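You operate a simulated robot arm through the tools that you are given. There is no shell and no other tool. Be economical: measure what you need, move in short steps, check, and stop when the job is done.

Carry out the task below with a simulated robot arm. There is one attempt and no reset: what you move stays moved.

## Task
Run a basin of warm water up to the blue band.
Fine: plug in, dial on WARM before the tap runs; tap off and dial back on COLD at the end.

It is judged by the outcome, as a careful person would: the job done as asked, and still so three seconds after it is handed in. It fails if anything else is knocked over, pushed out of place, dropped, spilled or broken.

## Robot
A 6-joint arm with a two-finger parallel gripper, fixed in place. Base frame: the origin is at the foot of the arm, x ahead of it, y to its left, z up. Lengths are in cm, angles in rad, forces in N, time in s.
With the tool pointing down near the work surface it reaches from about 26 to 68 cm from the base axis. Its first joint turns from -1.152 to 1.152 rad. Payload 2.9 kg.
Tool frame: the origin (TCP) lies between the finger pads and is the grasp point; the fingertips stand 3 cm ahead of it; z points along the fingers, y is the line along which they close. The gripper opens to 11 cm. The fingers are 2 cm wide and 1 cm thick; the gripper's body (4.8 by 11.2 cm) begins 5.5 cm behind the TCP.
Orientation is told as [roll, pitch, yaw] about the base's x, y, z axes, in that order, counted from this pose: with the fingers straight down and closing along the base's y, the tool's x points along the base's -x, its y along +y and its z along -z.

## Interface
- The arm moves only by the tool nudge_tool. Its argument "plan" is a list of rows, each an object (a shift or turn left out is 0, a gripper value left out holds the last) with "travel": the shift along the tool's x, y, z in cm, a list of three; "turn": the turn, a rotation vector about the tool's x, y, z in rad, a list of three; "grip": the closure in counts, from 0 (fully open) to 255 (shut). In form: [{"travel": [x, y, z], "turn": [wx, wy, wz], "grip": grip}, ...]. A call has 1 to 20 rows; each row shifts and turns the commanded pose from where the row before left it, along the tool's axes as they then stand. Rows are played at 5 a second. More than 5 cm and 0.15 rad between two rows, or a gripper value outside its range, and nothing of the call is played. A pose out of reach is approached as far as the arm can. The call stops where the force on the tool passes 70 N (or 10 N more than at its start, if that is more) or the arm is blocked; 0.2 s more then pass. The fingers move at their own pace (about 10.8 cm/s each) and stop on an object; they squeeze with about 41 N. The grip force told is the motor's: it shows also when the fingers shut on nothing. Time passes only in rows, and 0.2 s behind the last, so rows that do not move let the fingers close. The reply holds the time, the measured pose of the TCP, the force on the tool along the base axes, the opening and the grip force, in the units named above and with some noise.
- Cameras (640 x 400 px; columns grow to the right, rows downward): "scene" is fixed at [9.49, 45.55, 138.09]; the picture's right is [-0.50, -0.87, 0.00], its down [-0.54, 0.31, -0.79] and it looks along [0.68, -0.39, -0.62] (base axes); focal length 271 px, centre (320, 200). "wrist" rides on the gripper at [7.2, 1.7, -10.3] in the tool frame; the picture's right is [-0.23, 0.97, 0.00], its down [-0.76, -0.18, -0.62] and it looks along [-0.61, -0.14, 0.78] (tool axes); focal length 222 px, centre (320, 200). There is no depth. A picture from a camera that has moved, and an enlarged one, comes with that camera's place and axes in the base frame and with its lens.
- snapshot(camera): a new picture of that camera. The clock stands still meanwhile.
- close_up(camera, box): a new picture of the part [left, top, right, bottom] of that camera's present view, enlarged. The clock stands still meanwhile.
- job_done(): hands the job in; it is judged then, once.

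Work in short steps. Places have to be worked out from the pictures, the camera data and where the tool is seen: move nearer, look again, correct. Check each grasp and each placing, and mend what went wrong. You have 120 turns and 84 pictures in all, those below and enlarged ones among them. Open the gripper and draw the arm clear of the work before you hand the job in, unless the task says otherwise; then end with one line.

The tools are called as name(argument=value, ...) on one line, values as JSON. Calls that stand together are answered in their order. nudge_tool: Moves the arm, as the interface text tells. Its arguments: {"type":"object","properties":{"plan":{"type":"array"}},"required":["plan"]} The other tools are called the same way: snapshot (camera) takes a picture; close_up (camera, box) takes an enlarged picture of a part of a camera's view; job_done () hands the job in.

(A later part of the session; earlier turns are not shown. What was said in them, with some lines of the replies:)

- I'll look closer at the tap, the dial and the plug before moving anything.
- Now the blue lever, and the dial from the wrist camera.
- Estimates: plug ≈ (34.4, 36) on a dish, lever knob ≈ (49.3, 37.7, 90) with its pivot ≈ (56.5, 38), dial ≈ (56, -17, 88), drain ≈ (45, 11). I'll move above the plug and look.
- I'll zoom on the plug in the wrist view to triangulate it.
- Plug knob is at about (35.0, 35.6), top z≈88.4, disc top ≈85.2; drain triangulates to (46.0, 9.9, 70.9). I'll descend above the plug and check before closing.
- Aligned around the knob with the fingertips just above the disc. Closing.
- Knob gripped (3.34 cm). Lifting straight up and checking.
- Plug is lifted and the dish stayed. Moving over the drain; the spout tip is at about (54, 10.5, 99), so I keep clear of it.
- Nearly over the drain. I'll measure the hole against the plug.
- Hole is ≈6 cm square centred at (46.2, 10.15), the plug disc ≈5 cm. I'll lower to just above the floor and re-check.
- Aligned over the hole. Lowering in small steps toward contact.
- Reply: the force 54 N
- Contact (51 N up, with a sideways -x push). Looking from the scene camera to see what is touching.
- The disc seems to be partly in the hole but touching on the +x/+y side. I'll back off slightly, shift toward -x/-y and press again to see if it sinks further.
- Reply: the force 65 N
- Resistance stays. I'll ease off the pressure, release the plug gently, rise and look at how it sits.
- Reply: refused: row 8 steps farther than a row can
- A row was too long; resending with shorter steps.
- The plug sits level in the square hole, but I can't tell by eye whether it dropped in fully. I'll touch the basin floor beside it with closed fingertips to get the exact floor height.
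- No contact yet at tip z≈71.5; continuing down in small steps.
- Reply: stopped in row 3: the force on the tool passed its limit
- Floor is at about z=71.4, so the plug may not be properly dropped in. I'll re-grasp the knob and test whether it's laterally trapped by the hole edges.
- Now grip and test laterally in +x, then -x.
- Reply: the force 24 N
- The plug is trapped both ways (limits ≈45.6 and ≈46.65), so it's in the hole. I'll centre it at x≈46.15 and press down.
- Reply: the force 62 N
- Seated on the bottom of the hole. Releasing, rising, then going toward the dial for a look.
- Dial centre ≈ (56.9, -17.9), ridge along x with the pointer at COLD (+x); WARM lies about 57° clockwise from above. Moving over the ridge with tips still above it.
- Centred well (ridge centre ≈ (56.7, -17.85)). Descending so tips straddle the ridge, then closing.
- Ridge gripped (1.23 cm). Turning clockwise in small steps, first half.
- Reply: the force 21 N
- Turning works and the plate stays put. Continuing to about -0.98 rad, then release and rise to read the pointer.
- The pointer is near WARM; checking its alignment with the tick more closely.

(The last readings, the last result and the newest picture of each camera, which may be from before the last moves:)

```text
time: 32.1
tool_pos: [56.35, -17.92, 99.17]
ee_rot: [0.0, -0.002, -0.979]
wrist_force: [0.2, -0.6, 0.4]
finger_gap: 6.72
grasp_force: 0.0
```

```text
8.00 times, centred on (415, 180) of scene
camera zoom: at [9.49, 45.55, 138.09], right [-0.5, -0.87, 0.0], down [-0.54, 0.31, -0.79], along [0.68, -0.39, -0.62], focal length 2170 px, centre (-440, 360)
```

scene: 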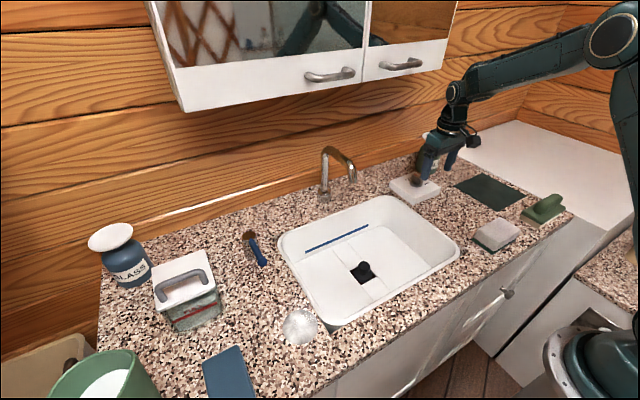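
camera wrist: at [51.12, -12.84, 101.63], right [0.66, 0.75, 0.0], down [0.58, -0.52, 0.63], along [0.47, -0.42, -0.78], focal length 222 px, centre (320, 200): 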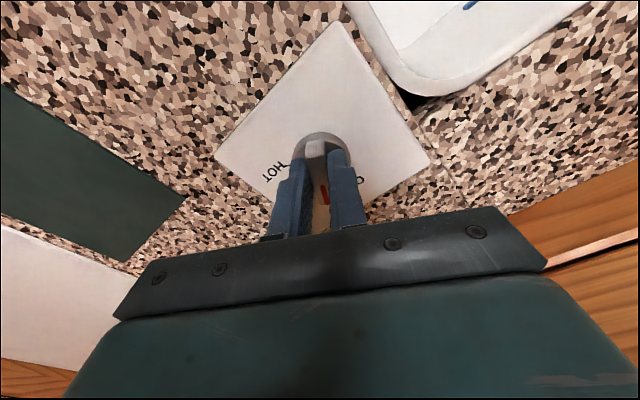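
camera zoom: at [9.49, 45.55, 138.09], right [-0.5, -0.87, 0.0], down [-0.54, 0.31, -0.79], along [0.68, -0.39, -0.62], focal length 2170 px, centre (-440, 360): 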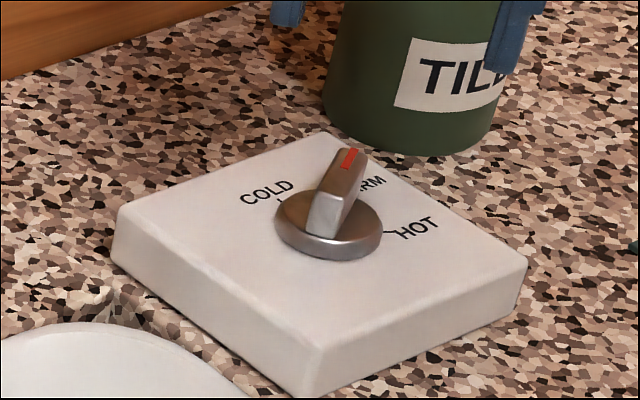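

Pointer is on WARM (about 60° between ticks, pointer within ~3°). Now I rotate back, retreat around the spout and go look at the lever.

nudge_tool(plan=[{"turn": [0, 0, -0.14]}, {"turn": [0, 0, -0.14]}, {"turn": [0, 0, -0.14]}, {"turn": [0, 0, -0.14]}, {"turn": [0, 0, -0.14]}, {"turn": [0, 0, -0.14]}, {"turn": [0, 0, -0.139]}, {"travel": [4.8, 0, 0]}, {"travel": [4.8, 0, 0]}, {"travel": [4.8, 0, 0]}, {"travel": [0, 0, 0]}])

nudge_tool(plan=[{"travel": [0, 4.9, 0]}, {"travel": [0, 4.9, 0]}, {"travel": [0, 4.9, 0]}, {"travel": [0, 4.9, 0]}, {"travel": [0, 4.9, 0]}, {"travel": [0, 4.9, 0]}, {"travel": [0, 4.9, 0]}, {"travel": [0, 4.9, 0]}, {"travel": [0, 4.9, 0]}, {"travel": [0, 4.9, 0]}, {"travel": [0, 4.9, 0]}, {"travel": [-2.7, 0, 0]}, {"travel": [-2.7, 0, 0]}, {"travel": [-2.7, 0, 0]}, {"travel": [0, 0, 0]}])

snapshot(camera="wrist")

```text
time: 34.5
tool_pos: [42.65, -18.04, 99.09]
ee_rot: [-0.001, 0.0, 0.0]
wrist_force: [0.5, 0.9, 0.0]
finger_gap: 6.68
grasp_force: 0.0
```

```text
time: 37.7
tool_pos: [50.08, 35.92, 99.25]
ee_rot: [-0.002, 0.0, 0.0]
wrist_force: [-0.5, 0.1, 0.0]
finger_gap: 6.67
grasp_force: 0.1
```

```text
38 pictures are left
camera wrist: at [42.93, 37.72, 109.62], right [0.23, 0.97, 0.0], down [0.76, -0.18, 0.62], along [0.61, -0.14, -0.78], focal length 222 px, centre (320, 200)
```

wrist: 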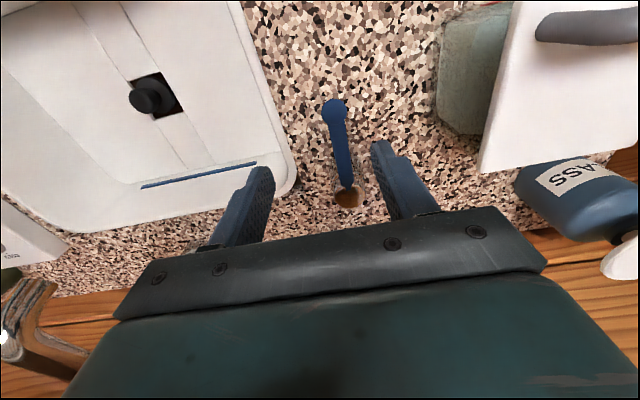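

close_up(camera="wrist", box=[300, 85, 400, 215])

close_up(camera="scene", box=[230, 200, 310, 280])

```text
3.08 times, centred on (350, 150) of wrist
camera zoom: at [42.93, 37.72, 109.62], right [0.23, 0.97, 0.0], down [0.76, -0.18, 0.62], along [0.61, -0.14, -0.78], focal length 684 px, centre (228, 354)
```

zoom: 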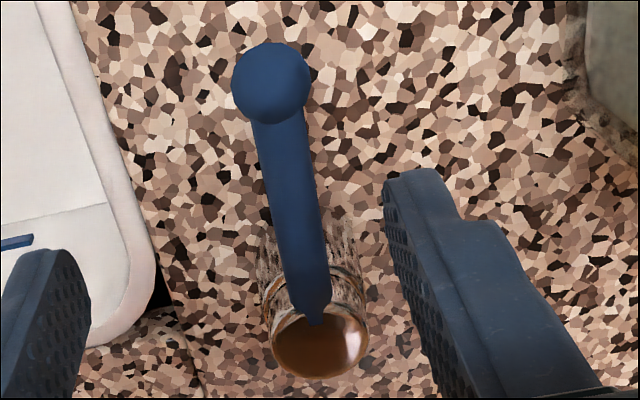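

```text
5.00 times, centred on (270, 240) of scene
camera zoom: at [9.5, 45.55, 138.09], right [-0.5, -0.87, 0.0], down [-0.54, 0.31, -0.79], along [0.68, -0.39, -0.62], focal length 1356 px, centre (570, 0)
```

zoom: 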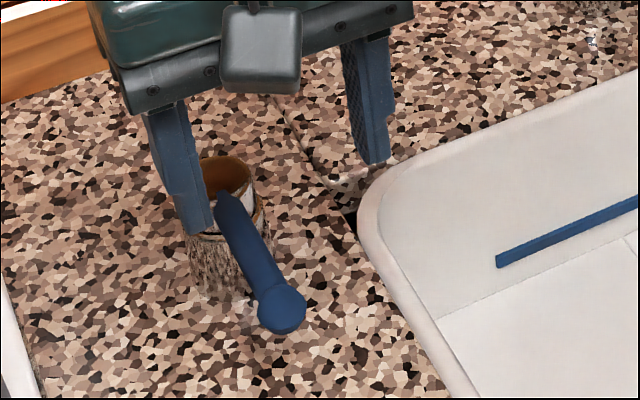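

Lever knob ≈ (49.0, 37.6, 90.3), ~2 cm ball, lever horizontal to the post axis ≈ (58.3, 37.2). I'll grip the ball lightly and test which way it moves.

nudge_tool(plan=[{"travel": [1.1, 1.7, 0]}, {"travel": [0, 0, 3]}, {"travel": [0, 0, 3]}, {"travel": [0, 0, 2.5]}, {"travel": [0, 0, 0]}])

close_up(camera="wrist", box=[220, 80, 420, 230])

```text
time: 38.9
tool_pos: [49.24, 37.8, 90.57]
ee_rot: [0.001, 0.0, 0.0]
wrist_force: [-0.2, 0.4, 0.2]
finger_gap: 6.7
grasp_force: 0.2
```

```text
2.67 times, centred on (320, 155) of wrist
camera zoom: at [42.03, 39.61, 100.9], right [0.23, 0.97, 0.0], down [0.76, -0.18, 0.62], along [0.61, -0.14, -0.78], focal length 592 px, centre (320, 320)
```

zoom: 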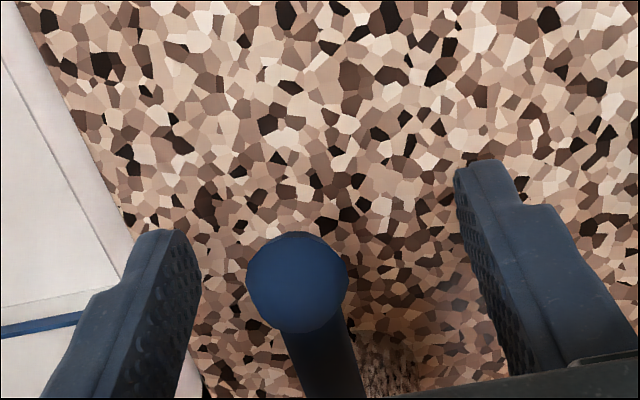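

Ball is centred at y≈37.45. I'll cage it loosely (gap ~2.6) and test sideways toward -y.

nudge_tool(plan=[{"travel": [0, -0.35, 0]}, {"travel": [0, 0, 0], "grip": 195}, {"travel": [0, 0, 0]}, {"travel": [0, 0, 0]}])

nudge_tool(plan=[{"travel": [0, -0.3, 0]}, {"travel": [0, -0.3, 0]}, {"travel": [0, -0.3, 0]}, {"travel": [0, 0, 0]}])

```text
time: 39.9
tool_pos: [49.24, 37.47, 90.45]
ee_rot: [0.0, 0.002, -0.002]
wrist_force: [0.3, 0.1, -0.6]
finger_gap: 2.6
grasp_force: 0.0
```

```text
time: 40.9
tool_pos: [49.18, 36.41, 90.66]
ee_rot: [0.0, -0.001, 0.0]
wrist_force: [-1.8, 1.5, -0.4]
finger_gap: 2.66
grasp_force: 1.4
```

It moved with little force. Looking for lever movement and water.

snapshot(camera="scene")

close_up(camera="wrist", box=[220, 80, 420, 230])

```text
34 pictures are left
```

scene: 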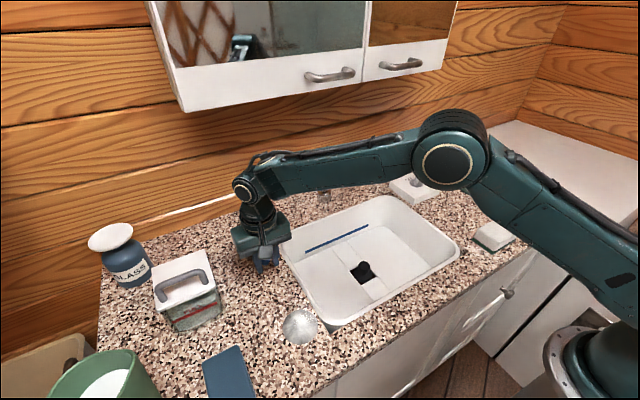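

```text
2.67 times, centred on (320, 155) of wrist
camera zoom: at [41.98, 38.12, 100.91], right [0.23, 0.97, 0.0], down [0.76, -0.18, 0.62], along [0.61, -0.14, -0.78], focal length 592 px, centre (320, 320)
```

zoom: 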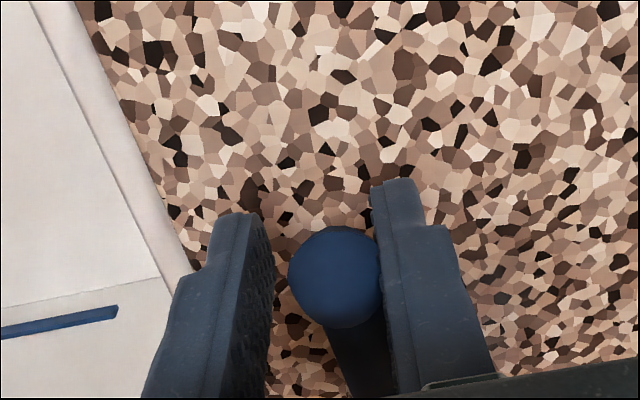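

The lever swings horizontally toward the basin. Opening further to about 20° and checking for flow.

nudge_tool(plan=[{"travel": [0, -0.5, 0], "turn": [0, 0, -0.08]}, {"travel": [-0.1, -0.5, 0], "turn": [0, 0, -0.08]}, {"travel": [-0.1, -0.6, 0], "turn": [0, 0, -0.08]}, {"travel": [-0.1, -0.6, 0], "turn": [0, 0, -0.08]}, {"travel": [0, 0, 0]}])

snapshot(camera="scene")

```text
time: 42.1
tool_pos: [49.69, 34.2, 90.59]
ee_rot: [-0.004, 0.0, 0.321]
wrist_force: [0.4, 0.8, -0.4]
finger_gap: 2.6
grasp_force: 0.0
```

```text
32 pictures are left
```

scene: 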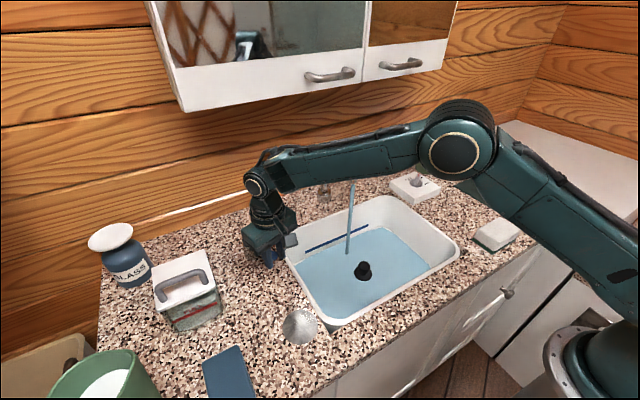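

Water is running and rising. I'll check the level against the band (the clock is stopped meanwhile).

close_up(camera="scene", box=[275, 190, 465, 320])

```text
3.08 times, centred on (370, 255) of scene
camera zoom: at [9.49, 45.55, 138.09], right [-0.5, -0.87, 0.0], down [-0.54, 0.31, -0.79], along [0.68, -0.39, -0.62], focal length 835 px, centre (166, 31)
```

zoom: 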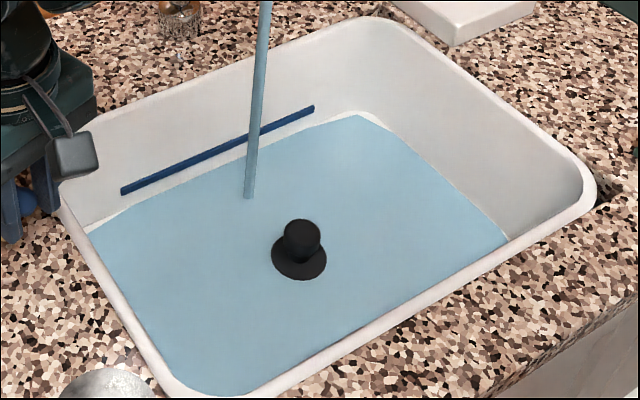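

Level is roughly 2–3 cm below the band. Waiting one short step (0.4 s) to gauge the rate.

nudge_tool(plan=[{"travel": [0, 0, 0]}])

close_up(camera="scene", box=[275, 190, 465, 320])

```text
time: 42.5
tool_pos: [49.62, 34.35, 90.62]
ee_rot: [-0.004, -0.001, 0.32]
wrist_force: [0.3, 0.0, -0.6]
finger_gap: 2.6
grasp_force: 0.1
```

```text
3.08 times, centred on (370, 255) of scene
camera zoom: at [9.49, 45.55, 138.09], right [-0.5, -0.87, 0.0], down [-0.54, 0.31, -0.79], along [0.68, -0.39, -0.62], focal length 835 px, centre (166, 31)
```

zoom: 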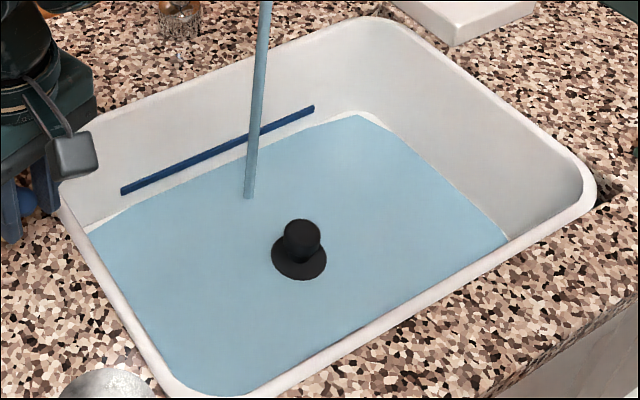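

Barely any change in 0.4 s; waiting 2 s.

nudge_tool(plan=[{"travel": [0, 0, 0]}, {"travel": [0, 0, 0]}, {"travel": [0, 0, 0]}, {"travel": [0, 0, 0]}, {"travel": [0, 0, 0]}, {"travel": [0, 0, 0]}, {"travel": [0, 0, 0]}, {"travel": [0, 0, 0]}, {"travel": [0, 0, 0]}])

close_up(camera="scene", box=[275, 190, 465, 320])

```text
time: 44.5
tool_pos: [49.7, 34.36, 90.47]
ee_rot: [-0.002, -0.001, 0.319]
wrist_force: [-0.4, -0.3, 0.2]
finger_gap: 2.59
grasp_force: 0.0
```

```text
3.08 times, centred on (370, 255) of scene
camera zoom: at [9.49, 45.55, 138.09], right [-0.5, -0.87, 0.0], down [-0.54, 0.31, -0.79], along [0.68, -0.39, -0.62], focal length 835 px, centre (166, 31)
```

zoom: 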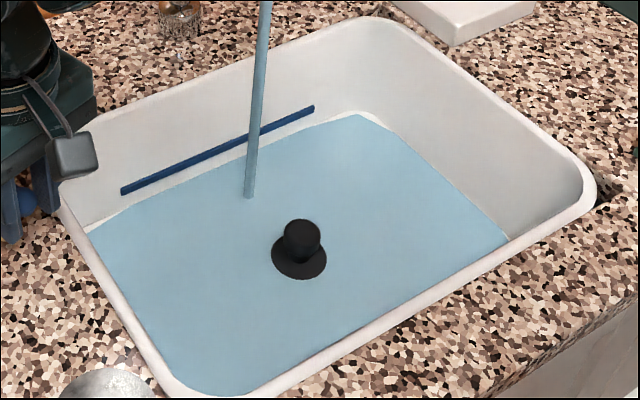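

Change is tiny; I need a longer interval to tell slow filling from leaking. Waiting 4 s.

nudge_tool(plan=[{"travel": [0, 0, 0]}, {"travel": [0, 0, 0]}, {"travel": [0, 0, 0]}, {"travel": [0, 0, 0]}, {"travel": [0, 0, 0]}, {"travel": [0, 0, 0]}, {"travel": [0, 0, 0]}, {"travel": [0, 0, 0]}, {"travel": [0, 0, 0]}, {"travel": [0, 0, 0]}, {"travel": [0, 0, 0]}, {"travel": [0, 0, 0]}, {"travel": [0, 0, 0]}, {"travel": [0, 0, 0]}, {"travel": [0, 0, 0]}, {"travel": [0, 0, 0]}, {"travel": [0, 0, 0]}, {"travel": [0, 0, 0]}, {"travel": [0, 0, 0]}, {"travel": [0, 0, 0]}])

close_up(camera="scene", box=[275, 190, 465, 320])

```text
time: 48.7
tool_pos: [49.69, 34.35, 90.62]
ee_rot: [-0.002, -0.001, 0.319]
wrist_force: [-0.2, -0.7, 0.7]
finger_gap: 2.59
grasp_force: 0.0
```

```text
3.08 times, centred on (370, 255) of scene
camera zoom: at [9.49, 45.55, 138.09], right [-0.5, -0.87, 0.0], down [-0.54, 0.31, -0.79], along [0.68, -0.39, -0.62], focal length 835 px, centre (166, 31)
```

zoom: 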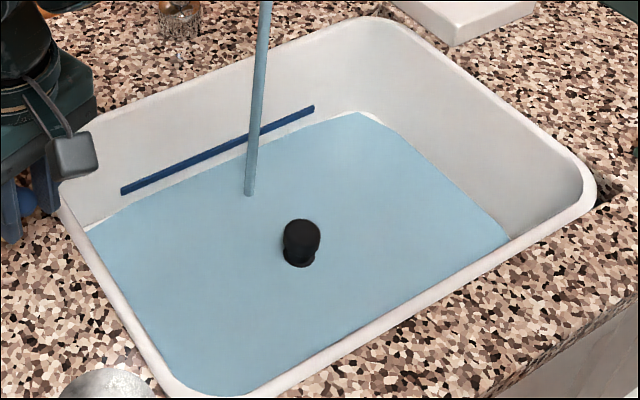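

The level is rising (disc now covered), about 0.1 cm/s; the band is at ≈ z 74, ~2 cm more. I'll keep running at this rate.

nudge_tool(plan=[{"travel": [0, 0, 0]}, {"travel": [0, 0, 0]}, {"travel": [0, 0, 0]}, {"travel": [0, 0, 0]}, {"travel": [0, 0, 0]}, {"travel": [0, 0, 0]}, {"travel": [0, 0, 0]}, {"travel": [0, 0, 0]}, {"travel": [0, 0, 0]}, {"travel": [0, 0, 0]}, {"travel": [0, 0, 0]}, {"travel": [0, 0, 0]}, {"travel": [0, 0, 0]}, {"travel": [0, 0, 0]}, {"travel": [0, 0, 0]}, {"travel": [0, 0, 0]}, {"travel": [0, 0, 0]}, {"travel": [0, 0, 0]}, {"travel": [0, 0, 0]}, {"travel": [0, 0, 0]}])

nudge_tool(plan=[{"travel": [0, 0, 0]}, {"travel": [0, 0, 0]}, {"travel": [0, 0, 0]}, {"travel": [0, 0, 0]}, {"travel": [0, 0, 0]}, {"travel": [0, 0, 0]}, {"travel": [0, 0, 0]}, {"travel": [0, 0, 0]}, {"travel": [0, 0, 0]}, {"travel": [0, 0, 0]}, {"travel": [0, 0, 0]}, {"travel": [0, 0, 0]}, {"travel": [0, 0, 0]}, {"travel": [0, 0, 0]}, {"travel": [0, 0, 0]}, {"travel": [0, 0, 0]}, {"travel": [0, 0, 0]}, {"travel": [0, 0, 0]}, {"travel": [0, 0, 0]}, {"travel": [0, 0, 0]}])

close_up(camera="scene", box=[275, 190, 465, 320])

```text
time: 52.9
tool_pos: [49.64, 34.38, 90.65]
ee_rot: [-0.002, 0.001, 0.32]
wrist_force: [-0.9, -0.6, 0.0]
finger_gap: 2.56
grasp_force: 0.0
```

```text
time: 57.1
tool_pos: [49.69, 34.38, 90.64]
ee_rot: [-0.002, -0.001, 0.32]
wrist_force: [-0.4, 0.0, -0.4]
finger_gap: 2.59
grasp_force: 0.1
```

```text
3.08 times, centred on (370, 255) of scene
camera zoom: at [9.49, 45.55, 138.09], right [-0.5, -0.87, 0.0], down [-0.54, 0.31, -0.79], along [0.68, -0.39, -0.62], focal length 835 px, centre (166, 31)
```

zoom: 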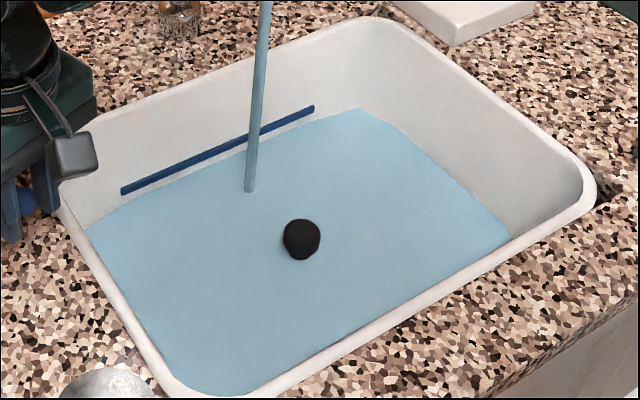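

Waterline is now some 8 px below the band in this view, rising ~6 px per 8 s. Another 4 s, then zoom on the band.

nudge_tool(plan=[{"travel": [0, 0, 0]}, {"travel": [0, 0, 0]}, {"travel": [0, 0, 0]}, {"travel": [0, 0, 0]}, {"travel": [0, 0, 0]}, {"travel": [0, 0, 0]}, {"travel": [0, 0, 0]}, {"travel": [0, 0, 0]}, {"travel": [0, 0, 0]}, {"travel": [0, 0, 0]}, {"travel": [0, 0, 0]}, {"travel": [0, 0, 0]}, {"travel": [0, 0, 0]}, {"travel": [0, 0, 0]}, {"travel": [0, 0, 0]}, {"travel": [0, 0, 0]}, {"travel": [0, 0, 0]}, {"travel": [0, 0, 0]}, {"travel": [0, 0, 0]}, {"travel": [0, 0, 0]}])

close_up(camera="scene", box=[300, 215, 380, 265])

```text
time: 61.3
tool_pos: [49.59, 34.38, 90.61]
ee_rot: [-0.002, 0.002, 0.319]
wrist_force: [0.3, -0.1, -0.3]
finger_gap: 2.6
grasp_force: 0.2
```

```text
8.00 times, centred on (340, 240) of scene
camera zoom: at [9.49, 45.55, 138.09], right [-0.5, -0.87, 0.0], down [-0.54, 0.31, -0.79], along [0.68, -0.39, -0.62], focal length 2170 px, centre (160, -120)
```

zoom: 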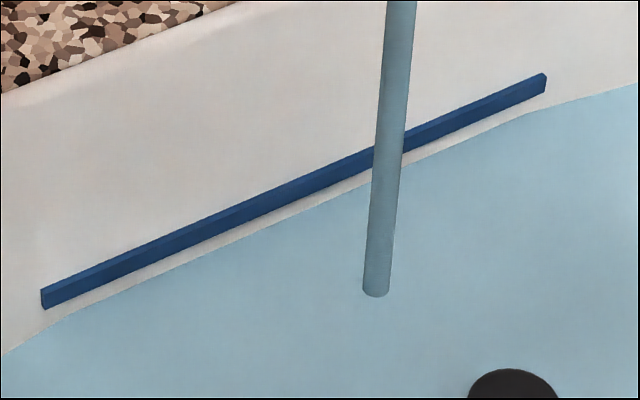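

About 0.45 cm below the band's lower edge, rising ~0.1 cm/s. Waiting 4 s more.

nudge_tool(plan=[{"travel": [0, 0, 0]}, {"travel": [0, 0, 0]}, {"travel": [0, 0, 0]}, {"travel": [0, 0, 0]}, {"travel": [0, 0, 0]}, {"travel": [0, 0, 0]}, {"travel": [0, 0, 0]}, {"travel": [0, 0, 0]}, {"travel": [0, 0, 0]}, {"travel": [0, 0, 0]}, {"travel": [0, 0, 0]}, {"travel": [0, 0, 0]}, {"travel": [0, 0, 0]}, {"travel": [0, 0, 0]}, {"travel": [0, 0, 0]}, {"travel": [0, 0, 0]}, {"travel": [0, 0, 0]}, {"travel": [0, 0, 0]}, {"travel": [0, 0, 0]}, {"travel": [0, 0, 0]}])

close_up(camera="scene", box=[300, 215, 380, 265])

```text
time: 65.5
tool_pos: [49.57, 34.33, 90.57]
ee_rot: [-0.003, -0.001, 0.318]
wrist_force: [0.3, 0.2, -0.4]
finger_gap: 2.56
grasp_force: 0.0
```

```text
8.00 times, centred on (340, 240) of scene
camera zoom: at [9.49, 45.55, 138.09], right [-0.5, -0.87, 0.0], down [-0.54, 0.31, -0.79], along [0.68, -0.39, -0.62], focal length 2170 px, centre (160, -120)
```

zoom: 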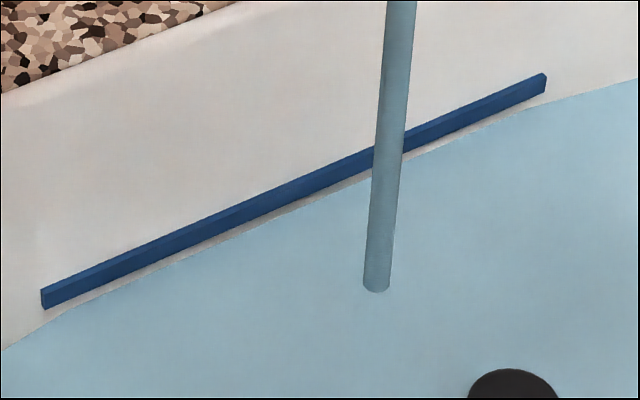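

Rise is ~0.06 cm/s; about 0.25 cm to the band's lower edge, ~0.6 to its middle. Waiting 6 s.

nudge_tool(plan=[{"travel": [0, 0, 0]}, {"travel": [0, 0, 0]}, {"travel": [0, 0, 0]}, {"travel": [0, 0, 0]}, {"travel": [0, 0, 0]}, {"travel": [0, 0, 0]}, {"travel": [0, 0, 0]}, {"travel": [0, 0, 0]}, {"travel": [0, 0, 0]}, {"travel": [0, 0, 0]}, {"travel": [0, 0, 0]}, {"travel": [0, 0, 0]}, {"travel": [0, 0, 0]}, {"travel": [0, 0, 0]}, {"travel": [0, 0, 0]}, {"travel": [0, 0, 0]}, {"travel": [0, 0, 0]}, {"travel": [0, 0, 0]}, {"travel": [0, 0, 0]}, {"travel": [0, 0, 0]}])

nudge_tool(plan=[{"travel": [0, 0, 0]}, {"travel": [0, 0, 0]}, {"travel": [0, 0, 0]}, {"travel": [0, 0, 0]}, {"travel": [0, 0, 0]}, {"travel": [0, 0, 0]}, {"travel": [0, 0, 0]}, {"travel": [0, 0, 0]}, {"travel": [0, 0, 0]}])

close_up(camera="scene", box=[300, 215, 380, 265])

```text
time: 69.7
tool_pos: [49.68, 34.36, 90.53]
ee_rot: [-0.003, -0.002, 0.32]
wrist_force: [-0.7, -0.7, 1.0]
finger_gap: 2.6
grasp_force: 0.1
```

```text
time: 71.7
tool_pos: [49.73, 34.34, 90.59]
ee_rot: [-0.002, 0.001, 0.319]
wrist_force: [-0.6, -0.3, 0.4]
finger_gap: 2.6
grasp_force: 0.0
```

```text
8.00 times, centred on (340, 240) of scene
camera zoom: at [9.49, 45.55, 138.09], right [-0.5, -0.87, 0.0], down [-0.54, 0.31, -0.79], along [0.68, -0.39, -0.62], focal length 2170 px, centre (160, -120)
```

zoom: 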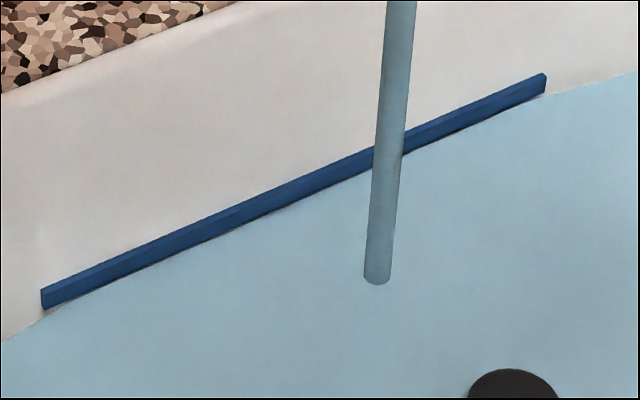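

Water is just reaching the lower edge of the band; ~8 s more brings it to mid-band. Waiting 6 s.

nudge_tool(plan=[{"travel": [0, 0, 0]}, {"travel": [0, 0, 0]}, {"travel": [0, 0, 0]}, {"travel": [0, 0, 0]}, {"travel": [0, 0, 0]}, {"travel": [0, 0, 0]}, {"travel": [0, 0, 0]}, {"travel": [0, 0, 0]}, {"travel": [0, 0, 0]}, {"travel": [0, 0, 0]}, {"travel": [0, 0, 0]}, {"travel": [0, 0, 0]}, {"travel": [0, 0, 0]}, {"travel": [0, 0, 0]}, {"travel": [0, 0, 0]}, {"travel": [0, 0, 0]}, {"travel": [0, 0, 0]}, {"travel": [0, 0, 0]}, {"travel": [0, 0, 0]}, {"travel": [0, 0, 0]}])

nudge_tool(plan=[{"travel": [0, 0, 0]}, {"travel": [0, 0, 0]}, {"travel": [0, 0, 0]}, {"travel": [0, 0, 0]}, {"travel": [0, 0, 0]}, {"travel": [0, 0, 0]}, {"travel": [0, 0, 0]}, {"travel": [0, 0, 0]}])

close_up(camera="scene", box=[300, 215, 380, 265])

```text
time: 75.9
tool_pos: [49.7, 34.41, 90.68]
ee_rot: [0.0, 0.0, 0.319]
wrist_force: [0.4, 0.1, -0.7]
finger_gap: 2.59
grasp_force: 0.2
```

```text
time: 77.7
tool_pos: [49.59, 34.37, 90.67]
ee_rot: [-0.001, 0.001, 0.32]
wrist_force: [-0.8, -0.8, -0.1]
finger_gap: 2.58
grasp_force: 0.0
```

```text
8.00 times, centred on (340, 240) of scene
camera zoom: at [9.49, 45.55, 138.09], right [-0.5, -0.87, 0.0], down [-0.54, 0.31, -0.79], along [0.68, -0.39, -0.62], focal length 2170 px, centre (160, -120)
```

zoom: 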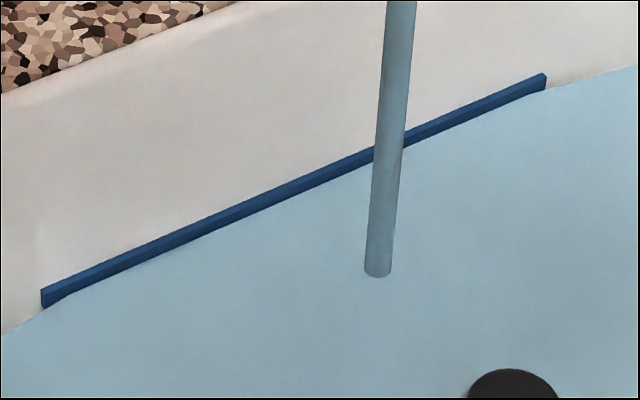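

Water now stands against the band's face. Closing the tap by swinging the lever back.

nudge_tool(plan=[{"travel": [-0.18, 0.83, 0], "turn": [0, 0, 0.08]}, {"travel": [-0.11, 0.85, 0], "turn": [0, 0, 0.08]}, {"travel": [-0.05, 0.85, 0], "turn": [0, 0, 0.08]}, {"travel": [0.02, 0.85, 0], "turn": [0, 0, 0.08]}, {"travel": [0, 0.2, 0]}, {"travel": [0, 0, 0]}])

close_up(camera="scene", box=[230, 150, 390, 270])

close_up(camera="wrist", box=[220, 80, 420, 230])

```text
time: 79.1
tool_pos: [49.38, 37.84, 90.51]
ee_rot: [-0.001, -0.001, -0.002]
wrist_force: [-0.6, 0.0, -0.4]
finger_gap: 2.59
grasp_force: 0.0
```

```text
3.33 times, centred on (310, 210) of scene
camera zoom: at [9.49, 45.56, 138.09], right [-0.5, -0.87, 0.0], down [-0.54, 0.31, -0.79], along [0.68, -0.39, -0.62], focal length 904 px, centre (353, 167)
```

zoom: 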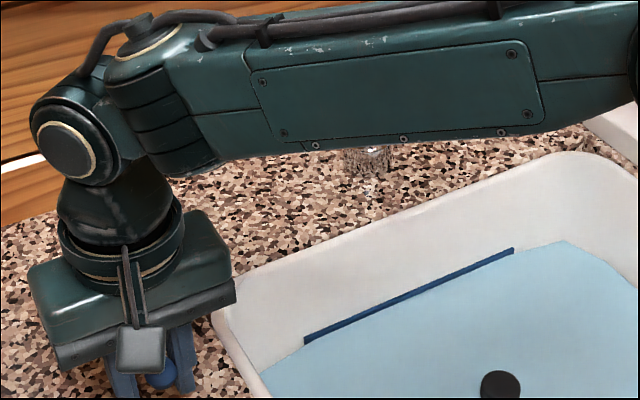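

```text
2.67 times, centred on (320, 155) of wrist
camera zoom: at [42.18, 39.62, 100.99], right [0.23, 0.97, 0.0], down [0.76, -0.18, 0.62], along [0.61, -0.14, -0.78], focal length 592 px, centre (320, 320)
```

zoom: 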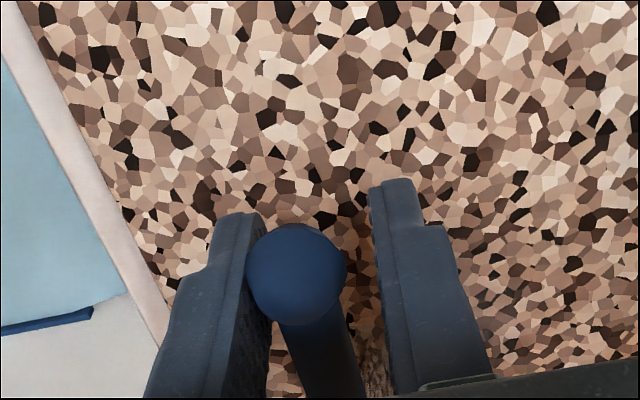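

Stream has stopped and the knob is back at its original place (y≈37.5). A gentle extra push to confirm it's fully at its stop.

nudge_tool(plan=[{"travel": [0, 0.2, 0]}, {"travel": [0, 0.2, 0]}, {"travel": [0, 0, 0]}])

```text
time: 79.9
tool_pos: [49.32, 38.16, 90.6]
ee_rot: [-0.002, 0.0, -0.002]
wrist_force: [-1.5, -5.1, 1.1]
finger_gap: 2.84
grasp_force: 2.3
```

It's against its stop. Backing off, opening, rising.

nudge_tool(plan=[{"travel": [0, -0.4, 0]}, {"travel": [0, 0, 0], "grip": 100}, {"travel": [0, 0, 0]}, {"travel": [0, 0, -4]}, {"travel": [0, 0, -4.5]}, {"travel": [4, 0, 0]}, {"travel": [3.4, 0, 0]}, {"travel": [0, -4.9, 0]}, {"travel": [0, -4.9, 0]}, {"travel": [0, -4.9, 0]}, {"travel": [0, -4.9, 0]}, {"travel": [0, -4.9, 0]}, {"travel": [0, -4.9, 0]}, {"travel": [0, -4.9, 0]}, {"travel": [0, -4.9, 0]}, {"travel": [0, -4.9, 0]}, {"travel": [0, -4.9, 0]}, {"travel": [0, -4.9, 0]}, {"travel": [0, -1.7, 0]}, {"travel": [0, 0, 0]}])

snapshot(camera="scene")

close_up(camera="scene", box=[300, 215, 380, 265])

```text
time: 84.1
tool_pos: [42.04, -17.79, 99.14]
ee_rot: [-0.001, 0.0, 0.0]
wrist_force: [0.9, -0.3, -0.8]
finger_gap: 6.69
grasp_force: 0.1
```

```text
20 pictures are left
```

scene: 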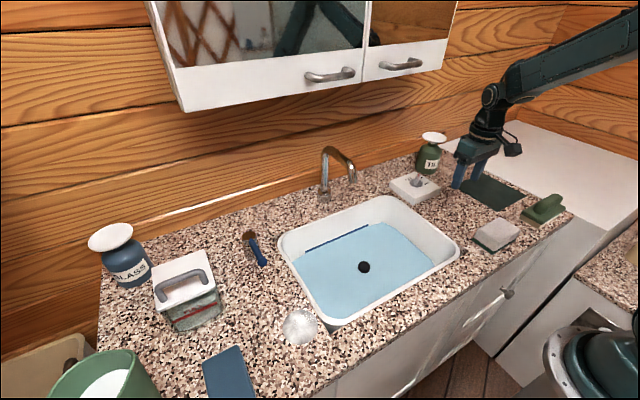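

```text
8.00 times, centred on (340, 240) of scene
camera zoom: at [9.5, 45.55, 138.09], right [-0.5, -0.87, 0.0], down [-0.54, 0.31, -0.79], along [0.68, -0.39, -0.62], focal length 2170 px, centre (160, -120)
```

zoom: 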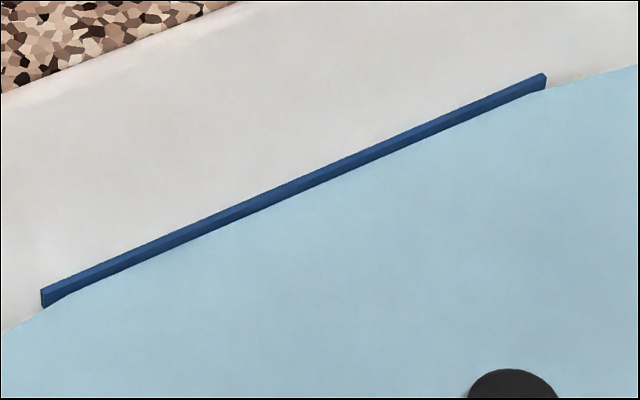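

Level is holding at the band with no drip. Now going back to the dial with the same yaw as when I left it.

nudge_tool(plan=[{"travel": [-4.9, 0, 0]}, {"travel": [-4.9, 0, 0]}, {"travel": [-4.8, -0.07, 0]}, {"turn": [0, 0, 0.14]}, {"turn": [0, 0, 0.14]}, {"turn": [0, 0, 0.14]}, {"turn": [0, 0, 0.14]}, {"turn": [0, 0, 0.14]}, {"turn": [0, 0, 0.14]}, {"turn": [0, 0, 0.14]}, {"travel": [0, 0, 4]}, {"travel": [0, 0, 0]}])

close_up(camera="wrist", box=[220, 60, 420, 220])

```text
time: 86.7
tool_pos: [56.66, -17.72, 95.11]
ee_rot: [0.0, -0.003, -0.98]
wrist_force: [0.7, 0.6, -0.7]
finger_gap: 6.67
grasp_force: 0.1
```

```text
2.50 times, centred on (320, 140) of wrist
camera zoom: at [54.09, -10.71, 105.56], right [0.94, 0.35, 0.0], down [0.27, -0.73, 0.62], along [0.22, -0.58, -0.78], focal length 555 px, centre (320, 350)
```

zoom: 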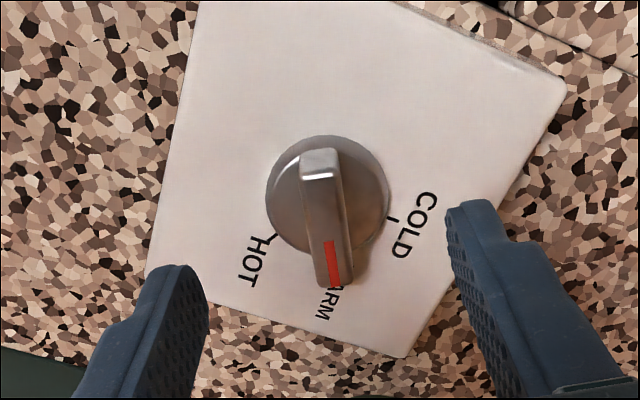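

Pointer is still on WARM and the gripper is aligned with the ridge. Descending to the earlier grip height and closing.

nudge_tool(plan=[{"travel": [0, -0.05, 2]}, {"travel": [0, -0.05, 1.8]}, {"travel": [0, 0, 0]}, {"travel": [0, 0, 0], "grip": 255}, {"travel": [0, 0, 0]}, {"travel": [0, 0, 0]}, {"travel": [0, 0, 0]}])

```text
time: 88.3
tool_pos: [56.7, -17.5, 91.69]
ee_rot: [0.005, -0.003, -0.974]
wrist_force: [20.8, 15.1, -8.3]
finger_gap: 1.21
grasp_force: 45.1
```

Gripped, with ~25 N side load; I'll shift slightly along the tool's y to relieve it.

nudge_tool(plan=[{"travel": [0, 0.2, 0]}, {"travel": [0, 0.1, 0]}, {"travel": [0, 0, 0]}])

```text
time: 89.1
tool_pos: [56.71, -17.52, 91.44]
ee_rot: [0.001, -0.002, -0.981]
wrist_force: [12.6, 12.1, 9.2]
finger_gap: 1.22
grasp_force: 44.8
```

Turning back counter-clockwise to yaw 0.

nudge_tool(plan=[{"turn": [0, 0, -0.12]}, {"turn": [0, 0, -0.12]}, {"turn": [0, 0, -0.12]}, {"turn": [0, 0, -0.12]}, {"travel": [0, 0, 0]}])

nudge_tool(plan=[{"turn": [0, 0, -0.12]}, {"turn": [0, 0, -0.12]}, {"turn": [0, 0, -0.12]}, {"turn": [0, 0, -0.14]}, {"travel": [0, 0, 0]}])

```text
time: 90.3
tool_pos: [56.61, -17.65, 91.41]
ee_rot: [-0.002, -0.002, -0.503]
wrist_force: [-12.1, 1.0, 27.1]
finger_gap: 1.21
grasp_force: 45.3
```

```text
time: 91.5
tool_pos: [56.47, -17.99, 91.6]
ee_rot: [-0.003, -0.001, -0.006]
wrist_force: [-21.7, -21.6, 29.5]
finger_gap: 1.21
grasp_force: 45.3
```

Yaw is back at 0. Releasing, rising and backing off to read the dial.

nudge_tool(plan=[{"travel": [0, 0, 0], "grip": 180}, {"travel": [0, 0, 0], "grip": 100}, {"travel": [0, 0, 0]}, {"travel": [0, 0, -3]}, {"travel": [0, 0, -4.5]}, {"travel": [3, 0, 0]}, {"travel": [3, 0, 0]}, {"travel": [0, 0, 0]}])

close_up(camera="wrist", box=[245, 110, 385, 230])

close_up(camera="scene", box=[385, 155, 445, 205])

```text
time: 93.3
tool_pos: [50.38, -17.61, 98.89]
ee_rot: [-0.001, -0.002, 0.0]
wrist_force: [-0.2, -0.3, 0.3]
finger_gap: 6.7
grasp_force: 0.1
```

```text
3.33 times, centred on (315, 170) of wrist
camera zoom: at [43.36, -15.95, 109.22], right [0.23, 0.97, 0.0], down [0.76, -0.18, 0.62], along [0.61, -0.14, -0.78], focal length 740 px, centre (337, 300)
```

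zoom: 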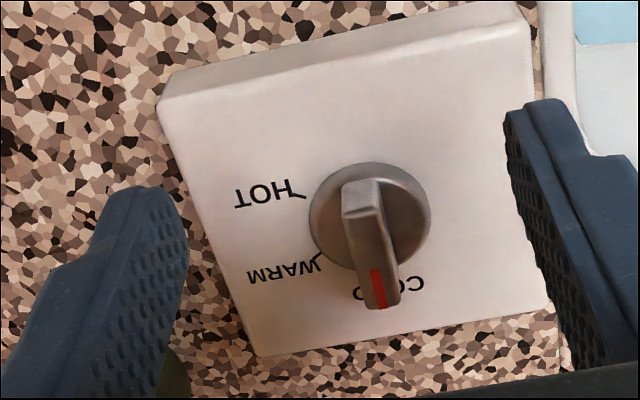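

```text
8.00 times, centred on (415, 180) of scene
camera zoom: at [9.49, 45.55, 138.09], right [-0.5, -0.87, 0.0], down [-0.54, 0.31, -0.79], along [0.68, -0.39, -0.62], focal length 2170 px, centre (-440, 360)
```

zoom: 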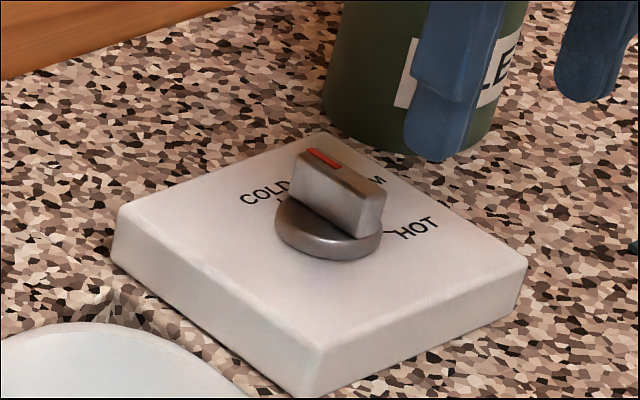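

Pointer is back on COLD (same reading as at the start, ≈0°), plate unmoved. Drawing the arm clear and doing a last check.

nudge_tool(plan=[{"travel": [4, 0, -2], "grip": 0}, {"travel": [4, 0, -2]}, {"travel": [2, 0, -3]}, {"travel": [0, 0, -3]}, {"travel": [0, 0, 0]}, {"travel": [0, 0, 0]}])

snapshot(camera="scene")

close_up(camera="scene", box=[300, 215, 380, 265])

```text
time: 94.7
tool_pos: [40.86, -17.53, 108.93]
ee_rot: [-0.001, -0.001, 0.0]
wrist_force: [-0.2, -0.6, -0.9]
finger_gap: 10.99
grasp_force: 0.2
```

```text
15 pictures are left
```

scene: 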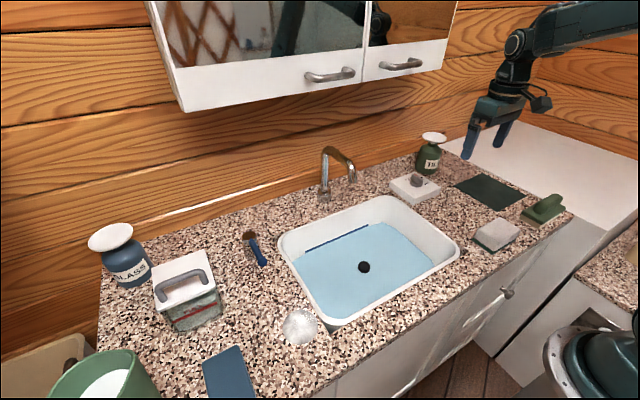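

```text
8.00 times, centred on (340, 240) of scene
camera zoom: at [9.49, 45.55, 138.09], right [-0.5, -0.87, 0.0], down [-0.54, 0.31, -0.79], along [0.68, -0.39, -0.62], focal length 2170 px, centre (160, -120)
```

zoom: 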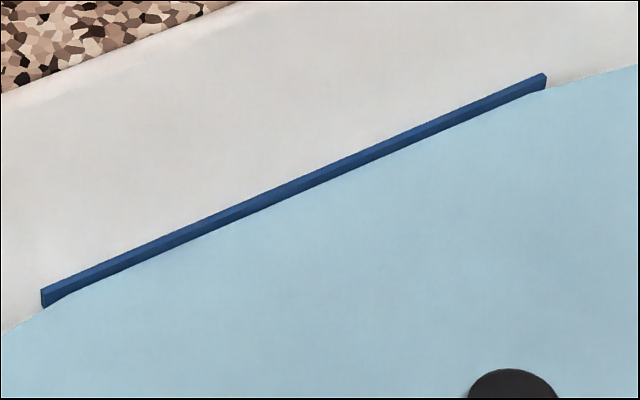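

The water is holding steady at the band, the tap is off, the dial is on COLD and nothing else has moved, so I'm handing in.

job_done()

```text
The job is handed in.
```

The basin is filled with warm water to the blue band and the level is holding; the plug is in, the tap is off, the dial is back on COLD, and nothing else was moved or spilled.
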